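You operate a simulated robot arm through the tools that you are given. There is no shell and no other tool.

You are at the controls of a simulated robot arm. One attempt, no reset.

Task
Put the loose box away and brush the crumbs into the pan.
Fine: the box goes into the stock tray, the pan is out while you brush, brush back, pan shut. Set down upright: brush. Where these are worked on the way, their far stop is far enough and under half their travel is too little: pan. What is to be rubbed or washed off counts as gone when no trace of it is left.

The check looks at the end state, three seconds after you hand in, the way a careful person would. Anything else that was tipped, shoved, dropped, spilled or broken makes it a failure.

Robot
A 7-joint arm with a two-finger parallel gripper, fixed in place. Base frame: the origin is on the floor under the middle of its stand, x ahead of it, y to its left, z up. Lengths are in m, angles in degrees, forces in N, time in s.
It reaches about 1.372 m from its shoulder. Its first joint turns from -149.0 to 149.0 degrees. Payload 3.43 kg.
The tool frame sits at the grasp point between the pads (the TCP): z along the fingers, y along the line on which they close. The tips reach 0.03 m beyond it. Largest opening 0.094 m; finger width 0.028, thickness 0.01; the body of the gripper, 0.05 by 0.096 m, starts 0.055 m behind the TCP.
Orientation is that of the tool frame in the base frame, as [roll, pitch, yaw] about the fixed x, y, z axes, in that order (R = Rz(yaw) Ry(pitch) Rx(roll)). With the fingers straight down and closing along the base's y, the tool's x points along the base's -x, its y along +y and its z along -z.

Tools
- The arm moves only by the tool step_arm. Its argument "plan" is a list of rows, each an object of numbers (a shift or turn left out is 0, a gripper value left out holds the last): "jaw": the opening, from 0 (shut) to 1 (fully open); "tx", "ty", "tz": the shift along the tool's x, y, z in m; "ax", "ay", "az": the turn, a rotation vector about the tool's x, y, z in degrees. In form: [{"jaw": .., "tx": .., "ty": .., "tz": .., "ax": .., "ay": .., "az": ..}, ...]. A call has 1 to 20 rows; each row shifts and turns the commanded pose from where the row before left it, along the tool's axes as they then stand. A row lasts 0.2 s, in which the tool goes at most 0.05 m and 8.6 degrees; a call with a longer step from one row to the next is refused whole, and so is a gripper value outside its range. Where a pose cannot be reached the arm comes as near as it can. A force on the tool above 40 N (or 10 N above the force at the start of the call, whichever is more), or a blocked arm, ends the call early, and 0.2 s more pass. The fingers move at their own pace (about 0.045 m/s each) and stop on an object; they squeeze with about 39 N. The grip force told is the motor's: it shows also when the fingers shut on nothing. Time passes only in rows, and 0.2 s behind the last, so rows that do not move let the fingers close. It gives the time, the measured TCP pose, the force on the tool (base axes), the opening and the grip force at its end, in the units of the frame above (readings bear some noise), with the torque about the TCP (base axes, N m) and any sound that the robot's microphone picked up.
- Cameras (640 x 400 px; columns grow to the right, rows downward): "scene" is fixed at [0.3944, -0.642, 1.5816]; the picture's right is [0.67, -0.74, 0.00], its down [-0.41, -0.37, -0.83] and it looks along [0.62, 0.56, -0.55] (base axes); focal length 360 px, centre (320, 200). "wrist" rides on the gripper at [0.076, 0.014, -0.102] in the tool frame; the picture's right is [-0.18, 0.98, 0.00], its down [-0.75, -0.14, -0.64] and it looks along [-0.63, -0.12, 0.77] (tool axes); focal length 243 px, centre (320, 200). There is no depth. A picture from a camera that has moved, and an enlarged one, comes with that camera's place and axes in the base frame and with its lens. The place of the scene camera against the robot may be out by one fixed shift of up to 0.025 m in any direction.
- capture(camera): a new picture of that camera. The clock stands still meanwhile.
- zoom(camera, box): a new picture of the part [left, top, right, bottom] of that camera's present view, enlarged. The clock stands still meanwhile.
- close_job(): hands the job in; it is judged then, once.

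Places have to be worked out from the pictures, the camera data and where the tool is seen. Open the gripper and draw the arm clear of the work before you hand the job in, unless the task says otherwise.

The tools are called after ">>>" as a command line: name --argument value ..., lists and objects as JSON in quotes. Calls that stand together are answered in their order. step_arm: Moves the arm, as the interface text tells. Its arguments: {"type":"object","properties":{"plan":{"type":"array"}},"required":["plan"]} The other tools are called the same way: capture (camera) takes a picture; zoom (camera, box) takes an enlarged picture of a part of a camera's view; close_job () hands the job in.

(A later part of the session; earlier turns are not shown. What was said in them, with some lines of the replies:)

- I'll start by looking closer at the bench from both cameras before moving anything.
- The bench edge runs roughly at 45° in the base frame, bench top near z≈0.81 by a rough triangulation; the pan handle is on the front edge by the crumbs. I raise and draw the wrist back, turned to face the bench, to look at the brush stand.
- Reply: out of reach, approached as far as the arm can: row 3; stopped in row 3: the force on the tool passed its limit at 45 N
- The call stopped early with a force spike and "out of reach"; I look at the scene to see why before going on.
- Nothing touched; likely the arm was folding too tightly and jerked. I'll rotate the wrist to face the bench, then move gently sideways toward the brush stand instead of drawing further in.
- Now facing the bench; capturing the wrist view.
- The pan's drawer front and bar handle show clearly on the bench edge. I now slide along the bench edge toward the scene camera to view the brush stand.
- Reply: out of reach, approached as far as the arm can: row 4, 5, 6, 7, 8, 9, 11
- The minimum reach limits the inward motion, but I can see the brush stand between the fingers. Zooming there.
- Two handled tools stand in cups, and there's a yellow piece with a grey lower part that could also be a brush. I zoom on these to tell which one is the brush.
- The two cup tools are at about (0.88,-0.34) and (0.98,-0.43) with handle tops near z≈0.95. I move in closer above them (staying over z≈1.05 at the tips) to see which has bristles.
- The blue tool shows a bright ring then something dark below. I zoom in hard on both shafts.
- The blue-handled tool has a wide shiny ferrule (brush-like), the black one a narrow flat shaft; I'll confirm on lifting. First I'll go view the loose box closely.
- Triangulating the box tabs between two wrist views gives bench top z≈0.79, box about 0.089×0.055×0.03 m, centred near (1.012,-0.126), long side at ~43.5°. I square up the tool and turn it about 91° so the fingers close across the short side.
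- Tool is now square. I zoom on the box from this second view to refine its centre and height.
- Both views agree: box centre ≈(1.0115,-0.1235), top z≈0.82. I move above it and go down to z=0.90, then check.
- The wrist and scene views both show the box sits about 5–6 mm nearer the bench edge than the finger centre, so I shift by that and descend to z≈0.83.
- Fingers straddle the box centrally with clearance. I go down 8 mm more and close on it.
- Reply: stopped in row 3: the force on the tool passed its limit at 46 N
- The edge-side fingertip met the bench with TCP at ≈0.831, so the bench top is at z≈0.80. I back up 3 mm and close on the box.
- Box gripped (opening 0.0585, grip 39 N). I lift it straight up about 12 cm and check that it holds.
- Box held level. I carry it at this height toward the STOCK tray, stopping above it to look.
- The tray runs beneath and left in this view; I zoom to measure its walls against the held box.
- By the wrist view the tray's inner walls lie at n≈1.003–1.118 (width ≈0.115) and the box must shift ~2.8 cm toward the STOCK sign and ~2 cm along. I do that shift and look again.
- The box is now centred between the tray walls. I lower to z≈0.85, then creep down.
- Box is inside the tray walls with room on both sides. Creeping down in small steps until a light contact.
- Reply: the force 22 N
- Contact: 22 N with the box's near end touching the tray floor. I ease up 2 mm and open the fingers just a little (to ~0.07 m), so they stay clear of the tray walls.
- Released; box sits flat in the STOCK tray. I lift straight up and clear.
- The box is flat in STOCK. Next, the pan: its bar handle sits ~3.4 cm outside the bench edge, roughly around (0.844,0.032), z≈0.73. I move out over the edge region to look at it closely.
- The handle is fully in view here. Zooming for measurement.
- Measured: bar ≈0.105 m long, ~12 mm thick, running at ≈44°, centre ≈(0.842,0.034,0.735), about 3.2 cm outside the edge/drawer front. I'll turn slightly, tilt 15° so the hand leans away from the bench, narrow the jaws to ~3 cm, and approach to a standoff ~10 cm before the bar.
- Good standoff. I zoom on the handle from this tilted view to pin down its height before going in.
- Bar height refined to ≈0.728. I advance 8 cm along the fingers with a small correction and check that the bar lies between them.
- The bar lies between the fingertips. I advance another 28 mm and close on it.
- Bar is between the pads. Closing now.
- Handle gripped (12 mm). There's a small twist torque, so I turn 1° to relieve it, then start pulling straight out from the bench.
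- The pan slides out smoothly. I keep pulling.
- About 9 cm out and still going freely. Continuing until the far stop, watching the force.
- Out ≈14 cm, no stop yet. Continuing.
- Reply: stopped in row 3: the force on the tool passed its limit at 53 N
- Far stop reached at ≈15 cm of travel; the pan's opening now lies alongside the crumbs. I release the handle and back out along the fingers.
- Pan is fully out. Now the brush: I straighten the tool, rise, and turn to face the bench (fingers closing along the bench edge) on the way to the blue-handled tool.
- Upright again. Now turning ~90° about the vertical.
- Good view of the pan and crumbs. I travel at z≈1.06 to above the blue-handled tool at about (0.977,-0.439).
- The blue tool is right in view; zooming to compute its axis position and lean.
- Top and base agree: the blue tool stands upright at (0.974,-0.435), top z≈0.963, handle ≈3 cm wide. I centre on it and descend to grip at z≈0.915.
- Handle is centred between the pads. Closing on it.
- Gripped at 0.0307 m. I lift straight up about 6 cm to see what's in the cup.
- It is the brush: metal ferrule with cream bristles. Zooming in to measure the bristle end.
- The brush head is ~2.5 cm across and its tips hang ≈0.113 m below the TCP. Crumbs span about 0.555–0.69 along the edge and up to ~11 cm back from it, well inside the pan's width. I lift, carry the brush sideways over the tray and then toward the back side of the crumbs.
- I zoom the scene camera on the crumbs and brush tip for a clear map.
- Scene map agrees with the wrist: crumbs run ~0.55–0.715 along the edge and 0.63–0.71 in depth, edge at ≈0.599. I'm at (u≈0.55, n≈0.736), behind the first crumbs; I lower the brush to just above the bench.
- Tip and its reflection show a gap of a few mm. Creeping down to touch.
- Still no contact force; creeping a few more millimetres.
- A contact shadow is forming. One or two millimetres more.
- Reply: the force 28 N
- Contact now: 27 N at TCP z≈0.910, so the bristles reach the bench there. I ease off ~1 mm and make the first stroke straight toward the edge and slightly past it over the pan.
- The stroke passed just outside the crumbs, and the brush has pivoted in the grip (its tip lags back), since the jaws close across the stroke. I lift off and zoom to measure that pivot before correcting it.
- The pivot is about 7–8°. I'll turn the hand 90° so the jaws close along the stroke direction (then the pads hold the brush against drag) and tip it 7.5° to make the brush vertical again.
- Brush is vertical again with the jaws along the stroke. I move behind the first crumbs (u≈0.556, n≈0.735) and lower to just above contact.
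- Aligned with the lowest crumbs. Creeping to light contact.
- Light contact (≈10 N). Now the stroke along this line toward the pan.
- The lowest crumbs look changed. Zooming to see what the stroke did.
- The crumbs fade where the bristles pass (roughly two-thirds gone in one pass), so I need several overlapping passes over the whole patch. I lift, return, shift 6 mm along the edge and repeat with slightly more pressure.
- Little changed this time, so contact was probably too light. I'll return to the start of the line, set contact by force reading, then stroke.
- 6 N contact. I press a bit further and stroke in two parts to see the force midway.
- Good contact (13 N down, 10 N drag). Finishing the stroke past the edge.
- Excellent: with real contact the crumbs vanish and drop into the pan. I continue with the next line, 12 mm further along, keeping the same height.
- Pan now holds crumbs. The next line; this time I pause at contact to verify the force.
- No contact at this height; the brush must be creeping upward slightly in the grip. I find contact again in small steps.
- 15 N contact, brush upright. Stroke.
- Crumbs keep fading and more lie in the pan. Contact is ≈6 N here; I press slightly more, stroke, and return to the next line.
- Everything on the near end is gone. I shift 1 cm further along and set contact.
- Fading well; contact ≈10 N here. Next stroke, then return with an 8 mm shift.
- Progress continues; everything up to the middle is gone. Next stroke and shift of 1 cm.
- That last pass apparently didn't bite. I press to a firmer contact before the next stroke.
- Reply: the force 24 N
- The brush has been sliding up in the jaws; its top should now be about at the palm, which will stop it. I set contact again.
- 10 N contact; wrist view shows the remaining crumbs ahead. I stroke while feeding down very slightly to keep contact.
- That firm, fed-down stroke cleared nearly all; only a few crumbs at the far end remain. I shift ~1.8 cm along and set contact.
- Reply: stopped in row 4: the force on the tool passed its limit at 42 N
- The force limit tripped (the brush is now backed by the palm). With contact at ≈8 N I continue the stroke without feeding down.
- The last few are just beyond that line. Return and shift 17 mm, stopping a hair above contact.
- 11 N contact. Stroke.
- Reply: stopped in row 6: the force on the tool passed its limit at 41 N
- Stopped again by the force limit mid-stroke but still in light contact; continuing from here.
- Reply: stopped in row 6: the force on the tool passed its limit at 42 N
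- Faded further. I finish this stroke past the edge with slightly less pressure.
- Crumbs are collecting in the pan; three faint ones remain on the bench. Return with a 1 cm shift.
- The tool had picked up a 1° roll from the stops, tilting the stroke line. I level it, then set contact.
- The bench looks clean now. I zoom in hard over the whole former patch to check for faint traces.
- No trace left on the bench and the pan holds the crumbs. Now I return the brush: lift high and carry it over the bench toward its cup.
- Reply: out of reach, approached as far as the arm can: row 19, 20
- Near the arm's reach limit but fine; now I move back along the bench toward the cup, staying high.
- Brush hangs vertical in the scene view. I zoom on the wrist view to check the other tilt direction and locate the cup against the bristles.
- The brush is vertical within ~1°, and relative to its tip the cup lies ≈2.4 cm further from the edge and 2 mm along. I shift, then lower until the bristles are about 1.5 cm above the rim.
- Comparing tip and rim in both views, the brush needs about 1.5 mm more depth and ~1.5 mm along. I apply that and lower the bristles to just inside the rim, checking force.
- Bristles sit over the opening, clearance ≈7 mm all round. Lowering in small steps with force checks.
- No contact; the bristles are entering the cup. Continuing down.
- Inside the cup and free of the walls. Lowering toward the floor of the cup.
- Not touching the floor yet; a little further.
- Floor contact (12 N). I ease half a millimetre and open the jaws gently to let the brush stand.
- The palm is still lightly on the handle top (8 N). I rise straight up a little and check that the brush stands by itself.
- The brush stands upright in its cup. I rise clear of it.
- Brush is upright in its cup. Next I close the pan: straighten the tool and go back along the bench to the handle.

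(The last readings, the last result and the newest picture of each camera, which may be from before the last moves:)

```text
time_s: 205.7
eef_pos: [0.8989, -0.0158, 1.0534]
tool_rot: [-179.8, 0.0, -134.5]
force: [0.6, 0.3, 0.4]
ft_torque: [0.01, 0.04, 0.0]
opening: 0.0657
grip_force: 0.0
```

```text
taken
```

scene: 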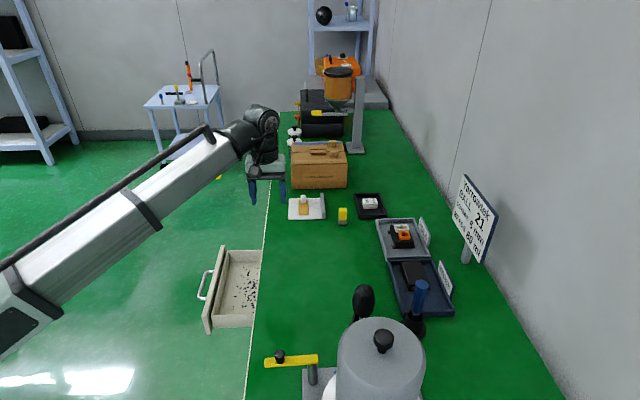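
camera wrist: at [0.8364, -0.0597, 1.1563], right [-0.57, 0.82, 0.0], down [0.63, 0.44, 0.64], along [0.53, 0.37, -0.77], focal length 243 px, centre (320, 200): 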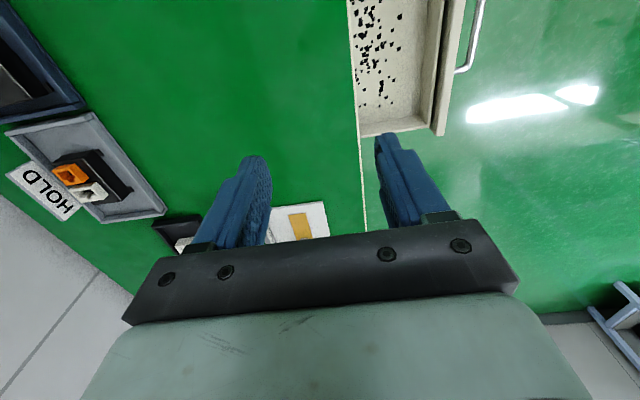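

Bench is clean from this side too. I zoom quickly for traces and continue to the handle standoff with narrowed jaws and the 16° tilt.

>>> zoom --camera "wrist" --box '[200, 0, 380, 150]'

>>> step_arm --plan '[{"ty": 0.012, "tz": 0.005}, {"ty": 0.025, "tz": 0.012}, {"ty": 0.028, "tz": 0.013}, {"ty": 0.028, "tz": 0.013}, {"ty": 0.028, "tz": 0.013}, {"ty": 0.028, "tz": 0.013, "jaw": 0.5}, {"ty": 0.028, "tz": 0.013, "jaw": 0.3}, {"ty": 0.028, "tz": 0.013}, {"ty": 0.028, "tz": 0.013}, {"ty": 0.018, "tz": 0.01}, {"ty": 0.01, "tz": 0.005, "tx": 0.0017}, {"ax": 5}, {"ax": 5}, {"ax": 6}, {}]'

>>> capture --camera "wrist"

```text
2.67 times, centred on (290, 75) of wrist
camera zoom: at [0.8364, -0.0597, 1.1563], right [-0.57, 0.82, 0.0], down [0.63, 0.44, 0.64], along [0.53, 0.37, -0.77], focal length 647 px, centre (400, 533)
```

zoom: 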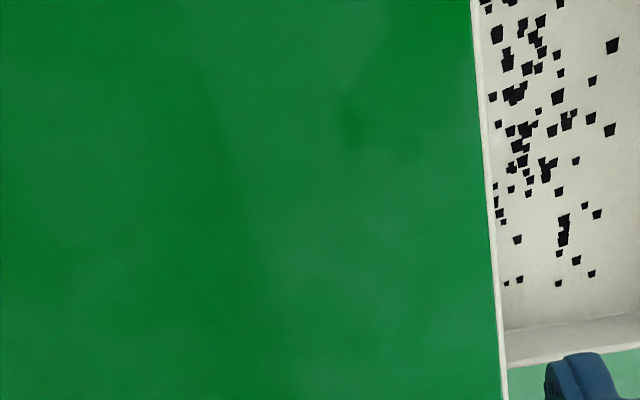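

```text
time_s: 208.9
eef_pos: [0.713, 0.1654, 0.9318]
tool_rot: [-163.8, 0.2, -134.4]
force: [-0.6, -0.3, 0.9]
ft_torque: [0.0, 0.01, -0.03]
opening: 0.0281
grip_force: 0.0
```

```text
taken
camera wrist: at [0.6313, 0.1407, 1.0258], right [-0.55, 0.79, -0.27], down [0.5, 0.57, 0.66], along [0.68, 0.22, -0.7], focal length 243 px, centre (320, 200)
```

wrist: 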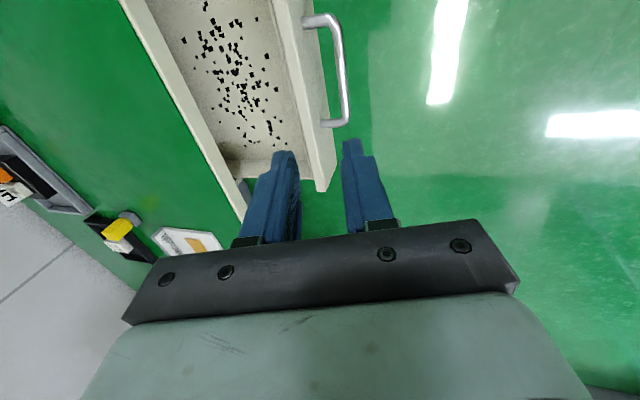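

The bench shows no traces. Handle in view below; I lower to the earlier release line and advance onto the bar.

>>> step_arm --plan '[{"tz": 0.01, "ty": 0.003}, {"tz": 0.02, "ty": 0.0057}, {"tz": 0.02, "ty": 0.0057}, {"tz": 0.02, "ty": 0.0057}, {"tz": 0.0146, "ty": 0.0041}, {}, {"tz": 0.015}, {"tz": 0.02}, {"tz": 0.02}, {"tz": 0.01}, {}]'

>>> capture --camera "wrist"

>>> zoom --camera "scene" --box '[160, 200, 280, 340]'

```text
time_s: 211.3
eef_pos: [0.7248, 0.1533, 0.7806]
tool_rot: [-163.9, 0.0, -134.5]
force: [0.9, -0.2, 0.5]
ft_torque: [0.02, -0.01, -0.03]
opening: 0.0287
grip_force: 0.1
```

```text
taken
camera wrist: at [0.6433, 0.127, 0.875], right [-0.55, 0.79, -0.27], down [0.5, 0.57, 0.66], along [0.67, 0.22, -0.7], focal length 243 px, centre (320, 200)
```

wrist: 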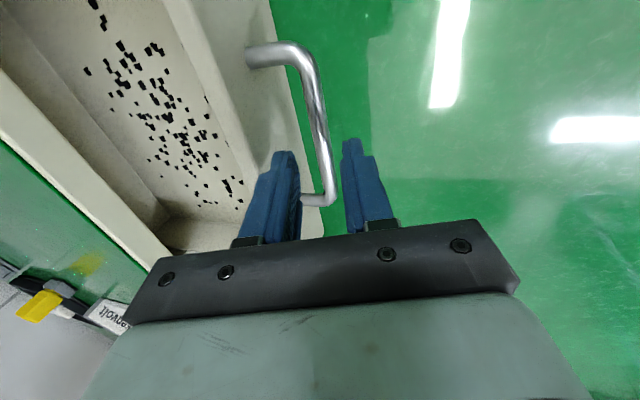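

```text
2.86 times, centred on (220, 270) of scene
camera zoom: at [0.3944, -0.642, 1.5816], right [0.67, -0.74, 0.0], down [-0.41, -0.37, -0.83], along [0.62, 0.56, -0.55], focal length 1030 px, centre (606, 0)
```

zoom: 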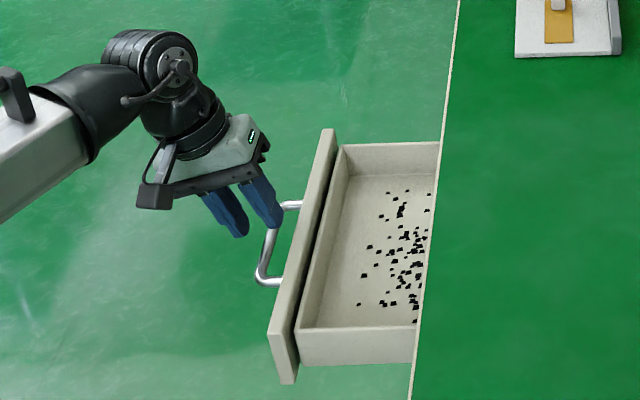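

Bar is between the fingers. Advancing the last 4 cm and closing.

>>> step_arm --plan '[{"tz": 0.012}, {"tz": 0.015}, {"tz": 0.01}, {"tz": 0.005}, {}, {"jaw": 0.2}, {"jaw": 0.1}, {"jaw": 0.05}, {"jaw": 0.02}, {"jaw": 0.02}, {}]'

>>> capture --camera "wrist"

```text
time_s: 213.7
eef_pos: [0.7349, 0.1448, 0.7401]
tool_rot: [-163.9, 0.1, -134.3]
force: [-0.9, -0.7, -4.0]
ft_torque: [0.09, -0.1, 0.31]
opening: 0.0115
grip_force: 45.1
```

```text
taken
camera wrist: at [0.6527, 0.1194, 0.8339], right [-0.55, 0.79, -0.27], down [0.5, 0.57, 0.66], along [0.67, 0.22, -0.7], focal length 243 px, centre (320, 200)
```

wrist: 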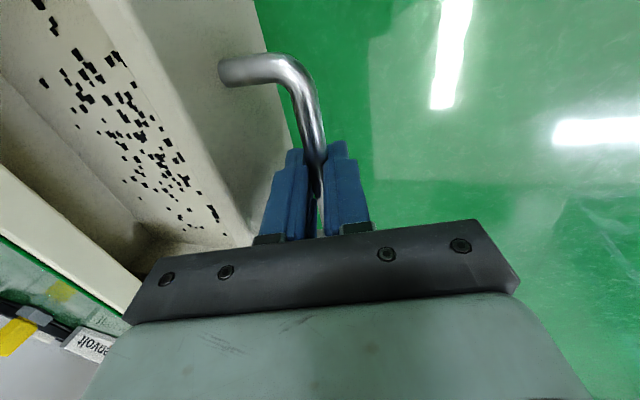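

Handle gripped. Pushing the pan in.

>>> step_arm --plan '[{"ty": -0.0048, "tz": 0.0014, "tx": 0.0001}, {"ty": -0.0096, "tz": 0.0028, "tx": 0.0001}, {"ty": -0.0096, "tz": 0.0028, "tx": 0.0001}, {"ty": -0.0096, "tz": 0.0028, "tx": 0.0001}, {"ty": -0.0096, "tz": 0.0028, "tx": 0.0001}, {"ty": -0.0048, "tz": 0.0014, "tx": 0.0001}, {}]'

```text
time_s: 215.3
eef_pos: [0.7698, 0.1107, 0.7403]
tool_rot: [-164.0, 0.0, -134.5]
force: [1.3, 0.6, -23.3]
ft_torque: [-0.61, 0.71, -0.06]
opening: 0.0116
grip_force: 45.0
```

Moving well (≈5 cm in). A downward strain shows, so I trim 1 mm lower and continue.

>>> step_arm --plan '[{"ty": 0.0003, "tz": 0.001}, {"ty": -0.0096, "tz": 0.0028, "tx": 0.0001}, {"ty": -0.0096, "tz": 0.0028, "tx": 0.0001}, {"ty": -0.0096, "tz": 0.0028, "tx": 0.0001}, {"ty": -0.0096, "tz": 0.0028, "tx": 0.0001}, {"ty": -0.0096, "tz": 0.0028, "tx": 0.0001}, {}]'

```text
time_s: 216.9
eef_pos: [0.8055, 0.0747, 0.7398]
tool_rot: [-163.9, 0.1, -134.3]
force: [5.6, 3.0, 15.2]
ft_torque: [-0.88, 0.76, -0.07]
opening: 0.012
grip_force: 45.0
```

About 10 cm in; 5 cm to go.

>>> step_arm --plan '[{"ty": -0.0001, "tz": -0.0005}, {"ty": -0.0096, "tz": 0.0028, "tx": 0.0001}, {"ty": -0.0096, "tz": 0.0028, "tx": 0.0001}, {"ty": -0.0096, "tz": 0.0028, "tx": 0.0001}, {"ty": -0.0096, "tz": 0.0028, "tx": 0.0001}, {}]'

>>> zoom --camera "scene" --box '[200, 220, 300, 330]'

```text
time_s: 218.3
eef_pos: [0.8336, 0.0458, 0.74]
tool_rot: [-164.0, 0.2, -134.4]
force: [4.6, 5.1, 10.3]
ft_torque: [0.67, -0.74, 0.49]
opening: 0.0116
grip_force: 45.1
```

```text
3.64 times, centred on (250, 275) of scene
camera zoom: at [0.3944, -0.642, 1.5816], right [0.67, -0.74, 0.0], down [-0.41, -0.37, -0.83], along [0.62, 0.56, -0.55], focal length 1311 px, centre (574, -73)
```

zoom: 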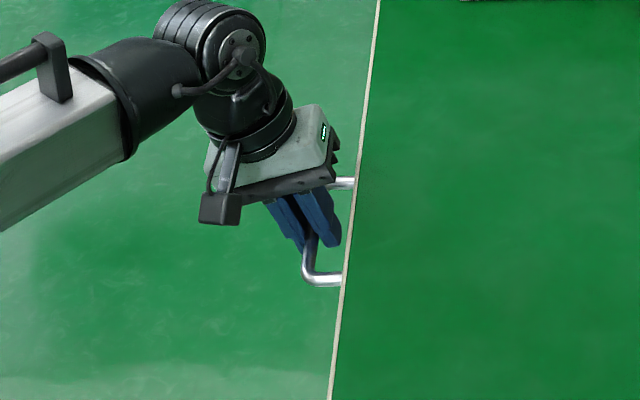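

Nearly shut. Pushing the last centimetre in small steps to the stop.

>>> step_arm --plan '[{"ty": -0.0038, "tz": 0.0011}, {"ty": -0.0038, "tz": 0.0011}, {"ty": -0.0029, "tz": 0.0008}, {"ty": -0.0029, "tz": 0.0008}, {"ty": -0.0019, "tz": 0.0006}, {"ty": -0.0019, "tz": 0.0006}, {"ty": -0.0019, "tz": 0.0006}, {}]'

>>> zoom --camera "scene" --box '[220, 230, 300, 310]'

>>> capture --camera "wrist"

```text
time_s: 219.5
eef_pos: [0.8397, 0.0395, 0.7393]
tool_rot: [-164.5, 0.1, -134.3]
force: [-3.5, 7.9, 7.3]
ft_torque: [-0.65, 0.67, -0.18]
opening: 0.0116
grip_force: 45.1
stopped in row 5: the force on the tool passed its limit at 44 N (the readings are from after the stop); the commanded pose is now the measured one
```

```text
5.00 times, centred on (260, 270) of scene
camera zoom: at [0.3944, -0.642, 1.5816], right [0.67, -0.74, 0.0], down [-0.41, -0.37, -0.83], along [0.62, 0.56, -0.55], focal length 1802 px, centre (620, -150)
```

zoom: 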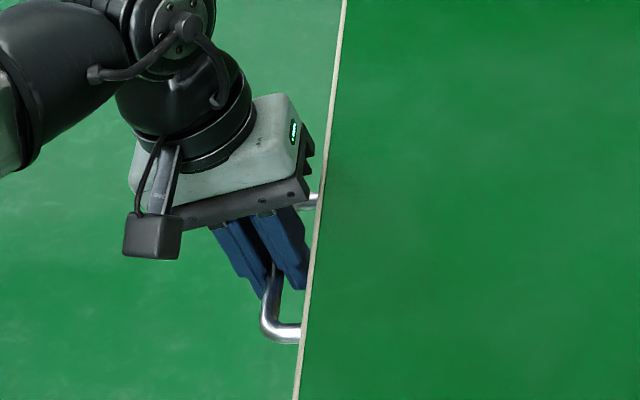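

```text
taken
camera wrist: at [0.7587, 0.0131, 0.8342], right [-0.55, 0.79, -0.26], down [0.5, 0.56, 0.66], along [0.67, 0.23, -0.71], focal length 243 px, centre (320, 200)
```

wrist: 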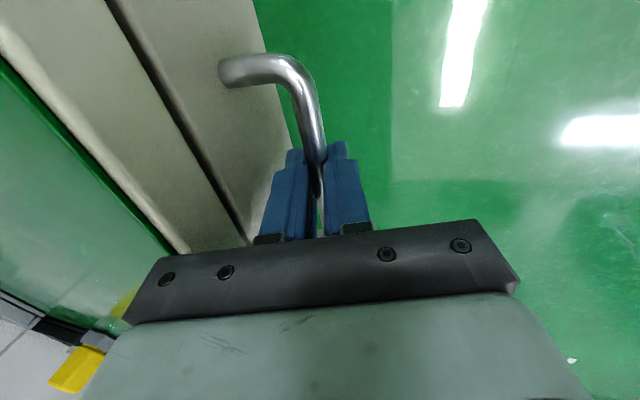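

Stopped at the same place where the handle was when the pan was shut at the start (0.840,0.040). I release and back out along the fingers.

>>> step_arm --plan '[{"jaw": 0.1}, {"jaw": 0.2}, {"jaw": 0.3}, {"jaw": 0.3}, {}, {"tz": -0.005}, {"tz": -0.01}, {"tz": -0.015}, {"tz": -0.02}, {"tz": -0.02}, {"tz": -0.02}, {"tz": -0.015}, {}]'

>>> capture --camera "wrist"

>>> zoom --camera "scene" --box '[220, 230, 300, 310]'

```text
time_s: 222.3
eef_pos: [0.8212, 0.0577, 0.8414]
tool_rot: [-164.5, 0.1, -134.4]
force: [0.3, 0.4, -0.4]
ft_torque: [0.01, 0.03, -0.01]
opening: 0.0283
grip_force: 0.0
```

```text
taken
camera wrist: at [0.7394, 0.0318, 0.9351], right [-0.55, 0.79, -0.26], down [0.5, 0.56, 0.66], along [0.67, 0.23, -0.71], focal length 243 px, centre (320, 200)
```

wrist: 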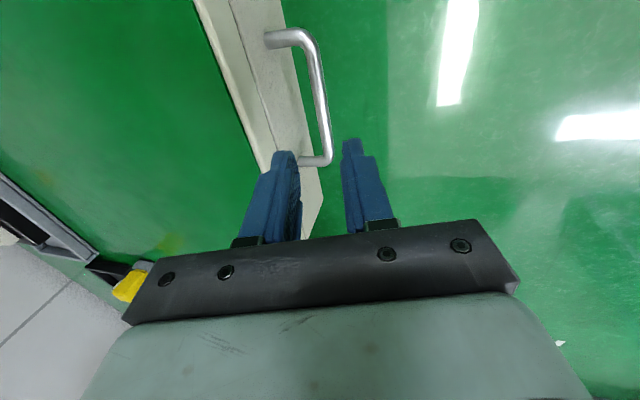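

```text
5.00 times, centred on (260, 270) of scene
camera zoom: at [0.3944, -0.642, 1.5816], right [0.67, -0.74, 0.0], down [-0.41, -0.37, -0.83], along [0.62, 0.56, -0.55], focal length 1802 px, centre (620, -150)
```

zoom: 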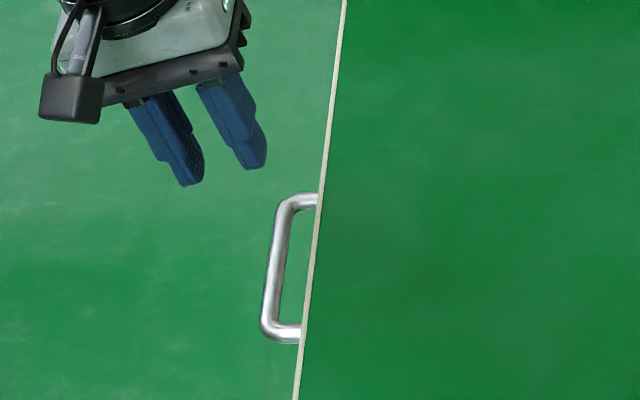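

I compare the handle with the very first zoom taken of the shut pan, using the same crop, and check the drawer face from the wrist.

>>> zoom --camera "scene" --box '[230, 245, 310, 315]'

>>> zoom --camera "wrist" --box '[180, 0, 340, 180]'

```text
5.71 times, centred on (270, 280) of scene
camera zoom: at [0.3944, -0.642, 1.5816], right [0.67, -0.74, 0.0], down [-0.41, -0.37, -0.83], along [0.62, 0.56, -0.55], focal length 2060 px, centre (606, -257)
```

zoom: 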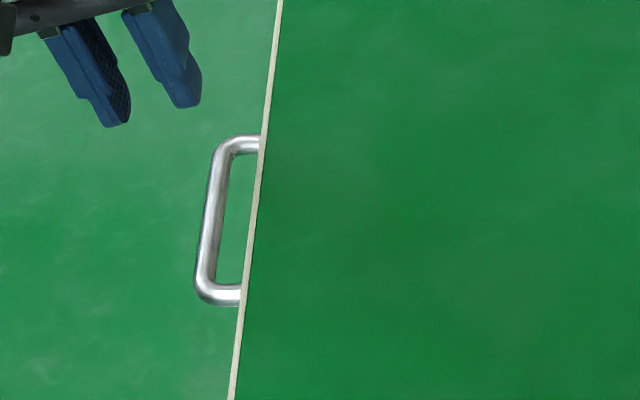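

```text
2.22 times, centred on (260, 90) of wrist
camera zoom: at [0.7394, 0.0318, 0.9351], right [-0.55, 0.79, -0.26], down [0.5, 0.56, 0.66], along [0.67, 0.23, -0.71], focal length 539 px, centre (453, 444)
```

zoom: 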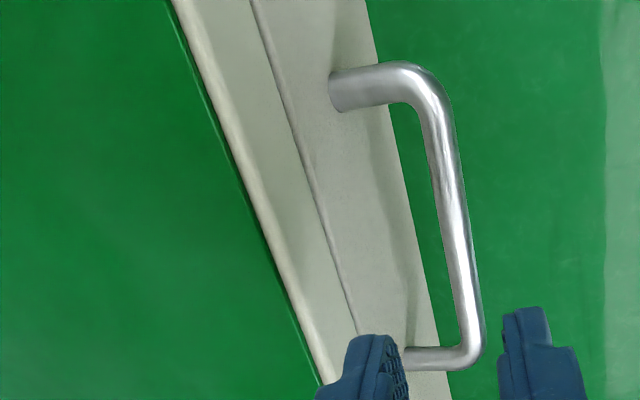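

The handle sits exactly where it was with the pan shut. I withdraw, straighten the tool, open the gripper and rise clear.

>>> step_arm --plan '[{"tz": -0.02}, {"tz": -0.03}, {"tz": -0.03, "ax": -5}, {"tz": -0.03, "ax": -5}, {"tz": -0.03, "ax": -5.5}, {"tz": -0.03, "jaw": 0.6}, {"tz": -0.03, "jaw": 1.0}, {"tx": -0.02, "tz": -0.01}, {"tx": -0.03}, {"tx": -0.03}, {"tx": -0.03}, {"tx": -0.02}, {}]'

>>> capture --camera "scene"

>>> capture --camera "wrist"

```text
time_s: 225.1
eef_pos: [0.8894, 0.1722, 1.0458]
tool_rot: [-179.9, 0.1, -134.4]
force: [0.1, -0.3, 0.6]
ft_torque: [-0.01, 0.02, 0.01]
opening: 0.0943
grip_force: 0.0
```

```text
taken
```

scene: 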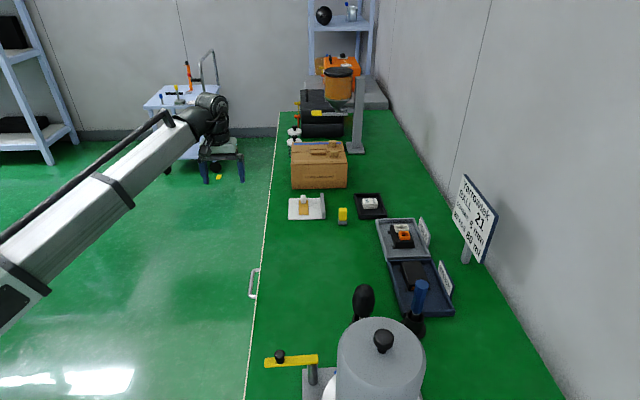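

```text
taken
camera wrist: at [0.8271, 0.1281, 1.1488], right [-0.57, 0.82, 0.0], down [0.63, 0.44, 0.64], along [0.53, 0.37, -0.77], focal length 243 px, centre (320, 200)
```

wrist: 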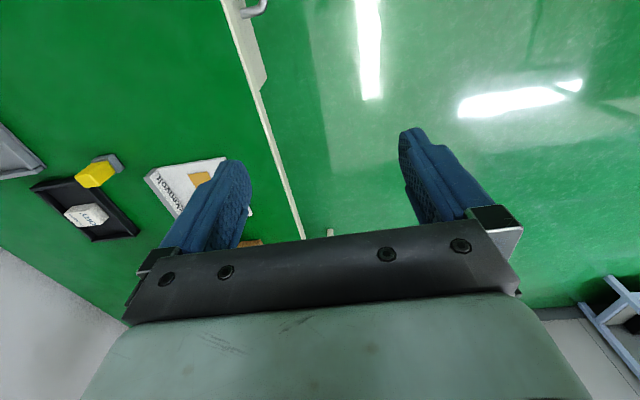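

Arm is clear. A last close check of the brush, the box in STOCK, the bench and the neighbours before handing in.

>>> zoom --camera "scene" --box '[240, 180, 480, 330]'

>>> zoom --camera "scene" --box '[395, 270, 455, 345]'

>>> zoom --camera "scene" --box '[255, 225, 325, 300]'

```text
2.67 times, centred on (360, 255) of scene
camera zoom: at [0.3944, -0.642, 1.5816], right [0.67, -0.74, 0.0], down [-0.41, -0.37, -0.83], along [0.62, 0.56, -0.55], focal length 961 px, centre (213, 53)
```

zoom: 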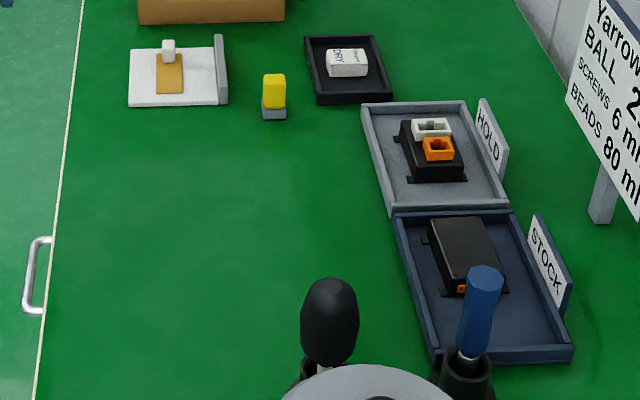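

```text
5.33 times, centred on (425, 308) of scene
camera zoom: at [0.3944, -0.642, 1.5816], right [0.67, -0.74, 0.0], down [-0.41, -0.37, -0.83], along [0.62, 0.56, -0.55], focal length 1922 px, centre (-240, -373)
```

zoom: 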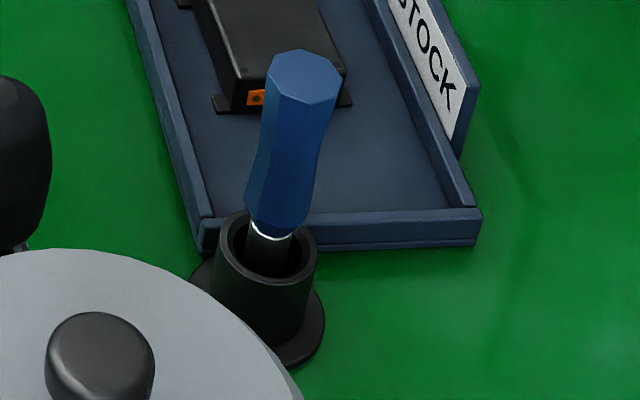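

```text
5.33 times, centred on (290, 262) of scene
camera zoom: at [0.3944, -0.642, 1.5816], right [0.67, -0.74, 0.0], down [-0.41, -0.37, -0.83], along [0.62, 0.56, -0.55], focal length 1922 px, centre (480, -133)
```

zoom: 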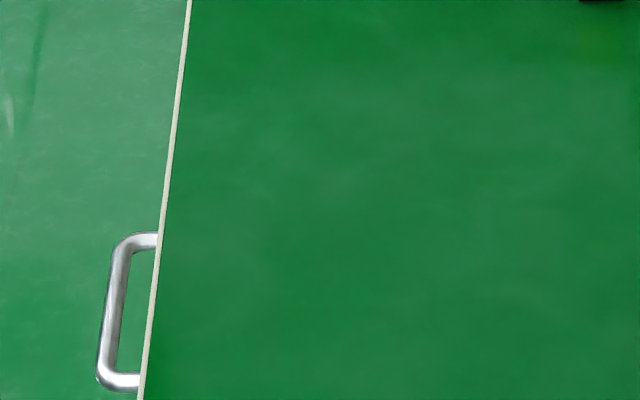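

Everything checks out:
- **Box:** flat in the STOCK tray.
- **Bench:** clean, with the crumbs in the pan.
- **Pan:** shut.
- **Brush:** upright in its cup.
- **Other items:** the neighbouring items in view look as they were at the start.

The gripper is open and the arm is clear, so I hand the job in.

>>> close_job

```text
The job is handed in.
```

The job is handed in, and my last close-up pictures showed everything in place. I don't have the verdict from the check yet.

- **Box:** the loose box lies flat in the STOCK tray.
- **Crumbs:** the pan was pulled out to its far stop (about 15 cm) before I brushed. Close zooms from both cameras showed no trace left on the bench, and the crumbs were in the pan.
- **Brush:** it turned out to be the blue-handled tool. It stands upright in its own cup again. It pivoted and slid in the grip while I was brushing, so I checked that it was vertical before and after letting go.
- **Pan:** it is pushed in until it stopped. The handle matches the first picture of it shut.
- **Everything else:** the other tool, the HOLD tray, the DRY tray and the yellow block looked unmoved.

The arm is clear of the work with the gripper open.
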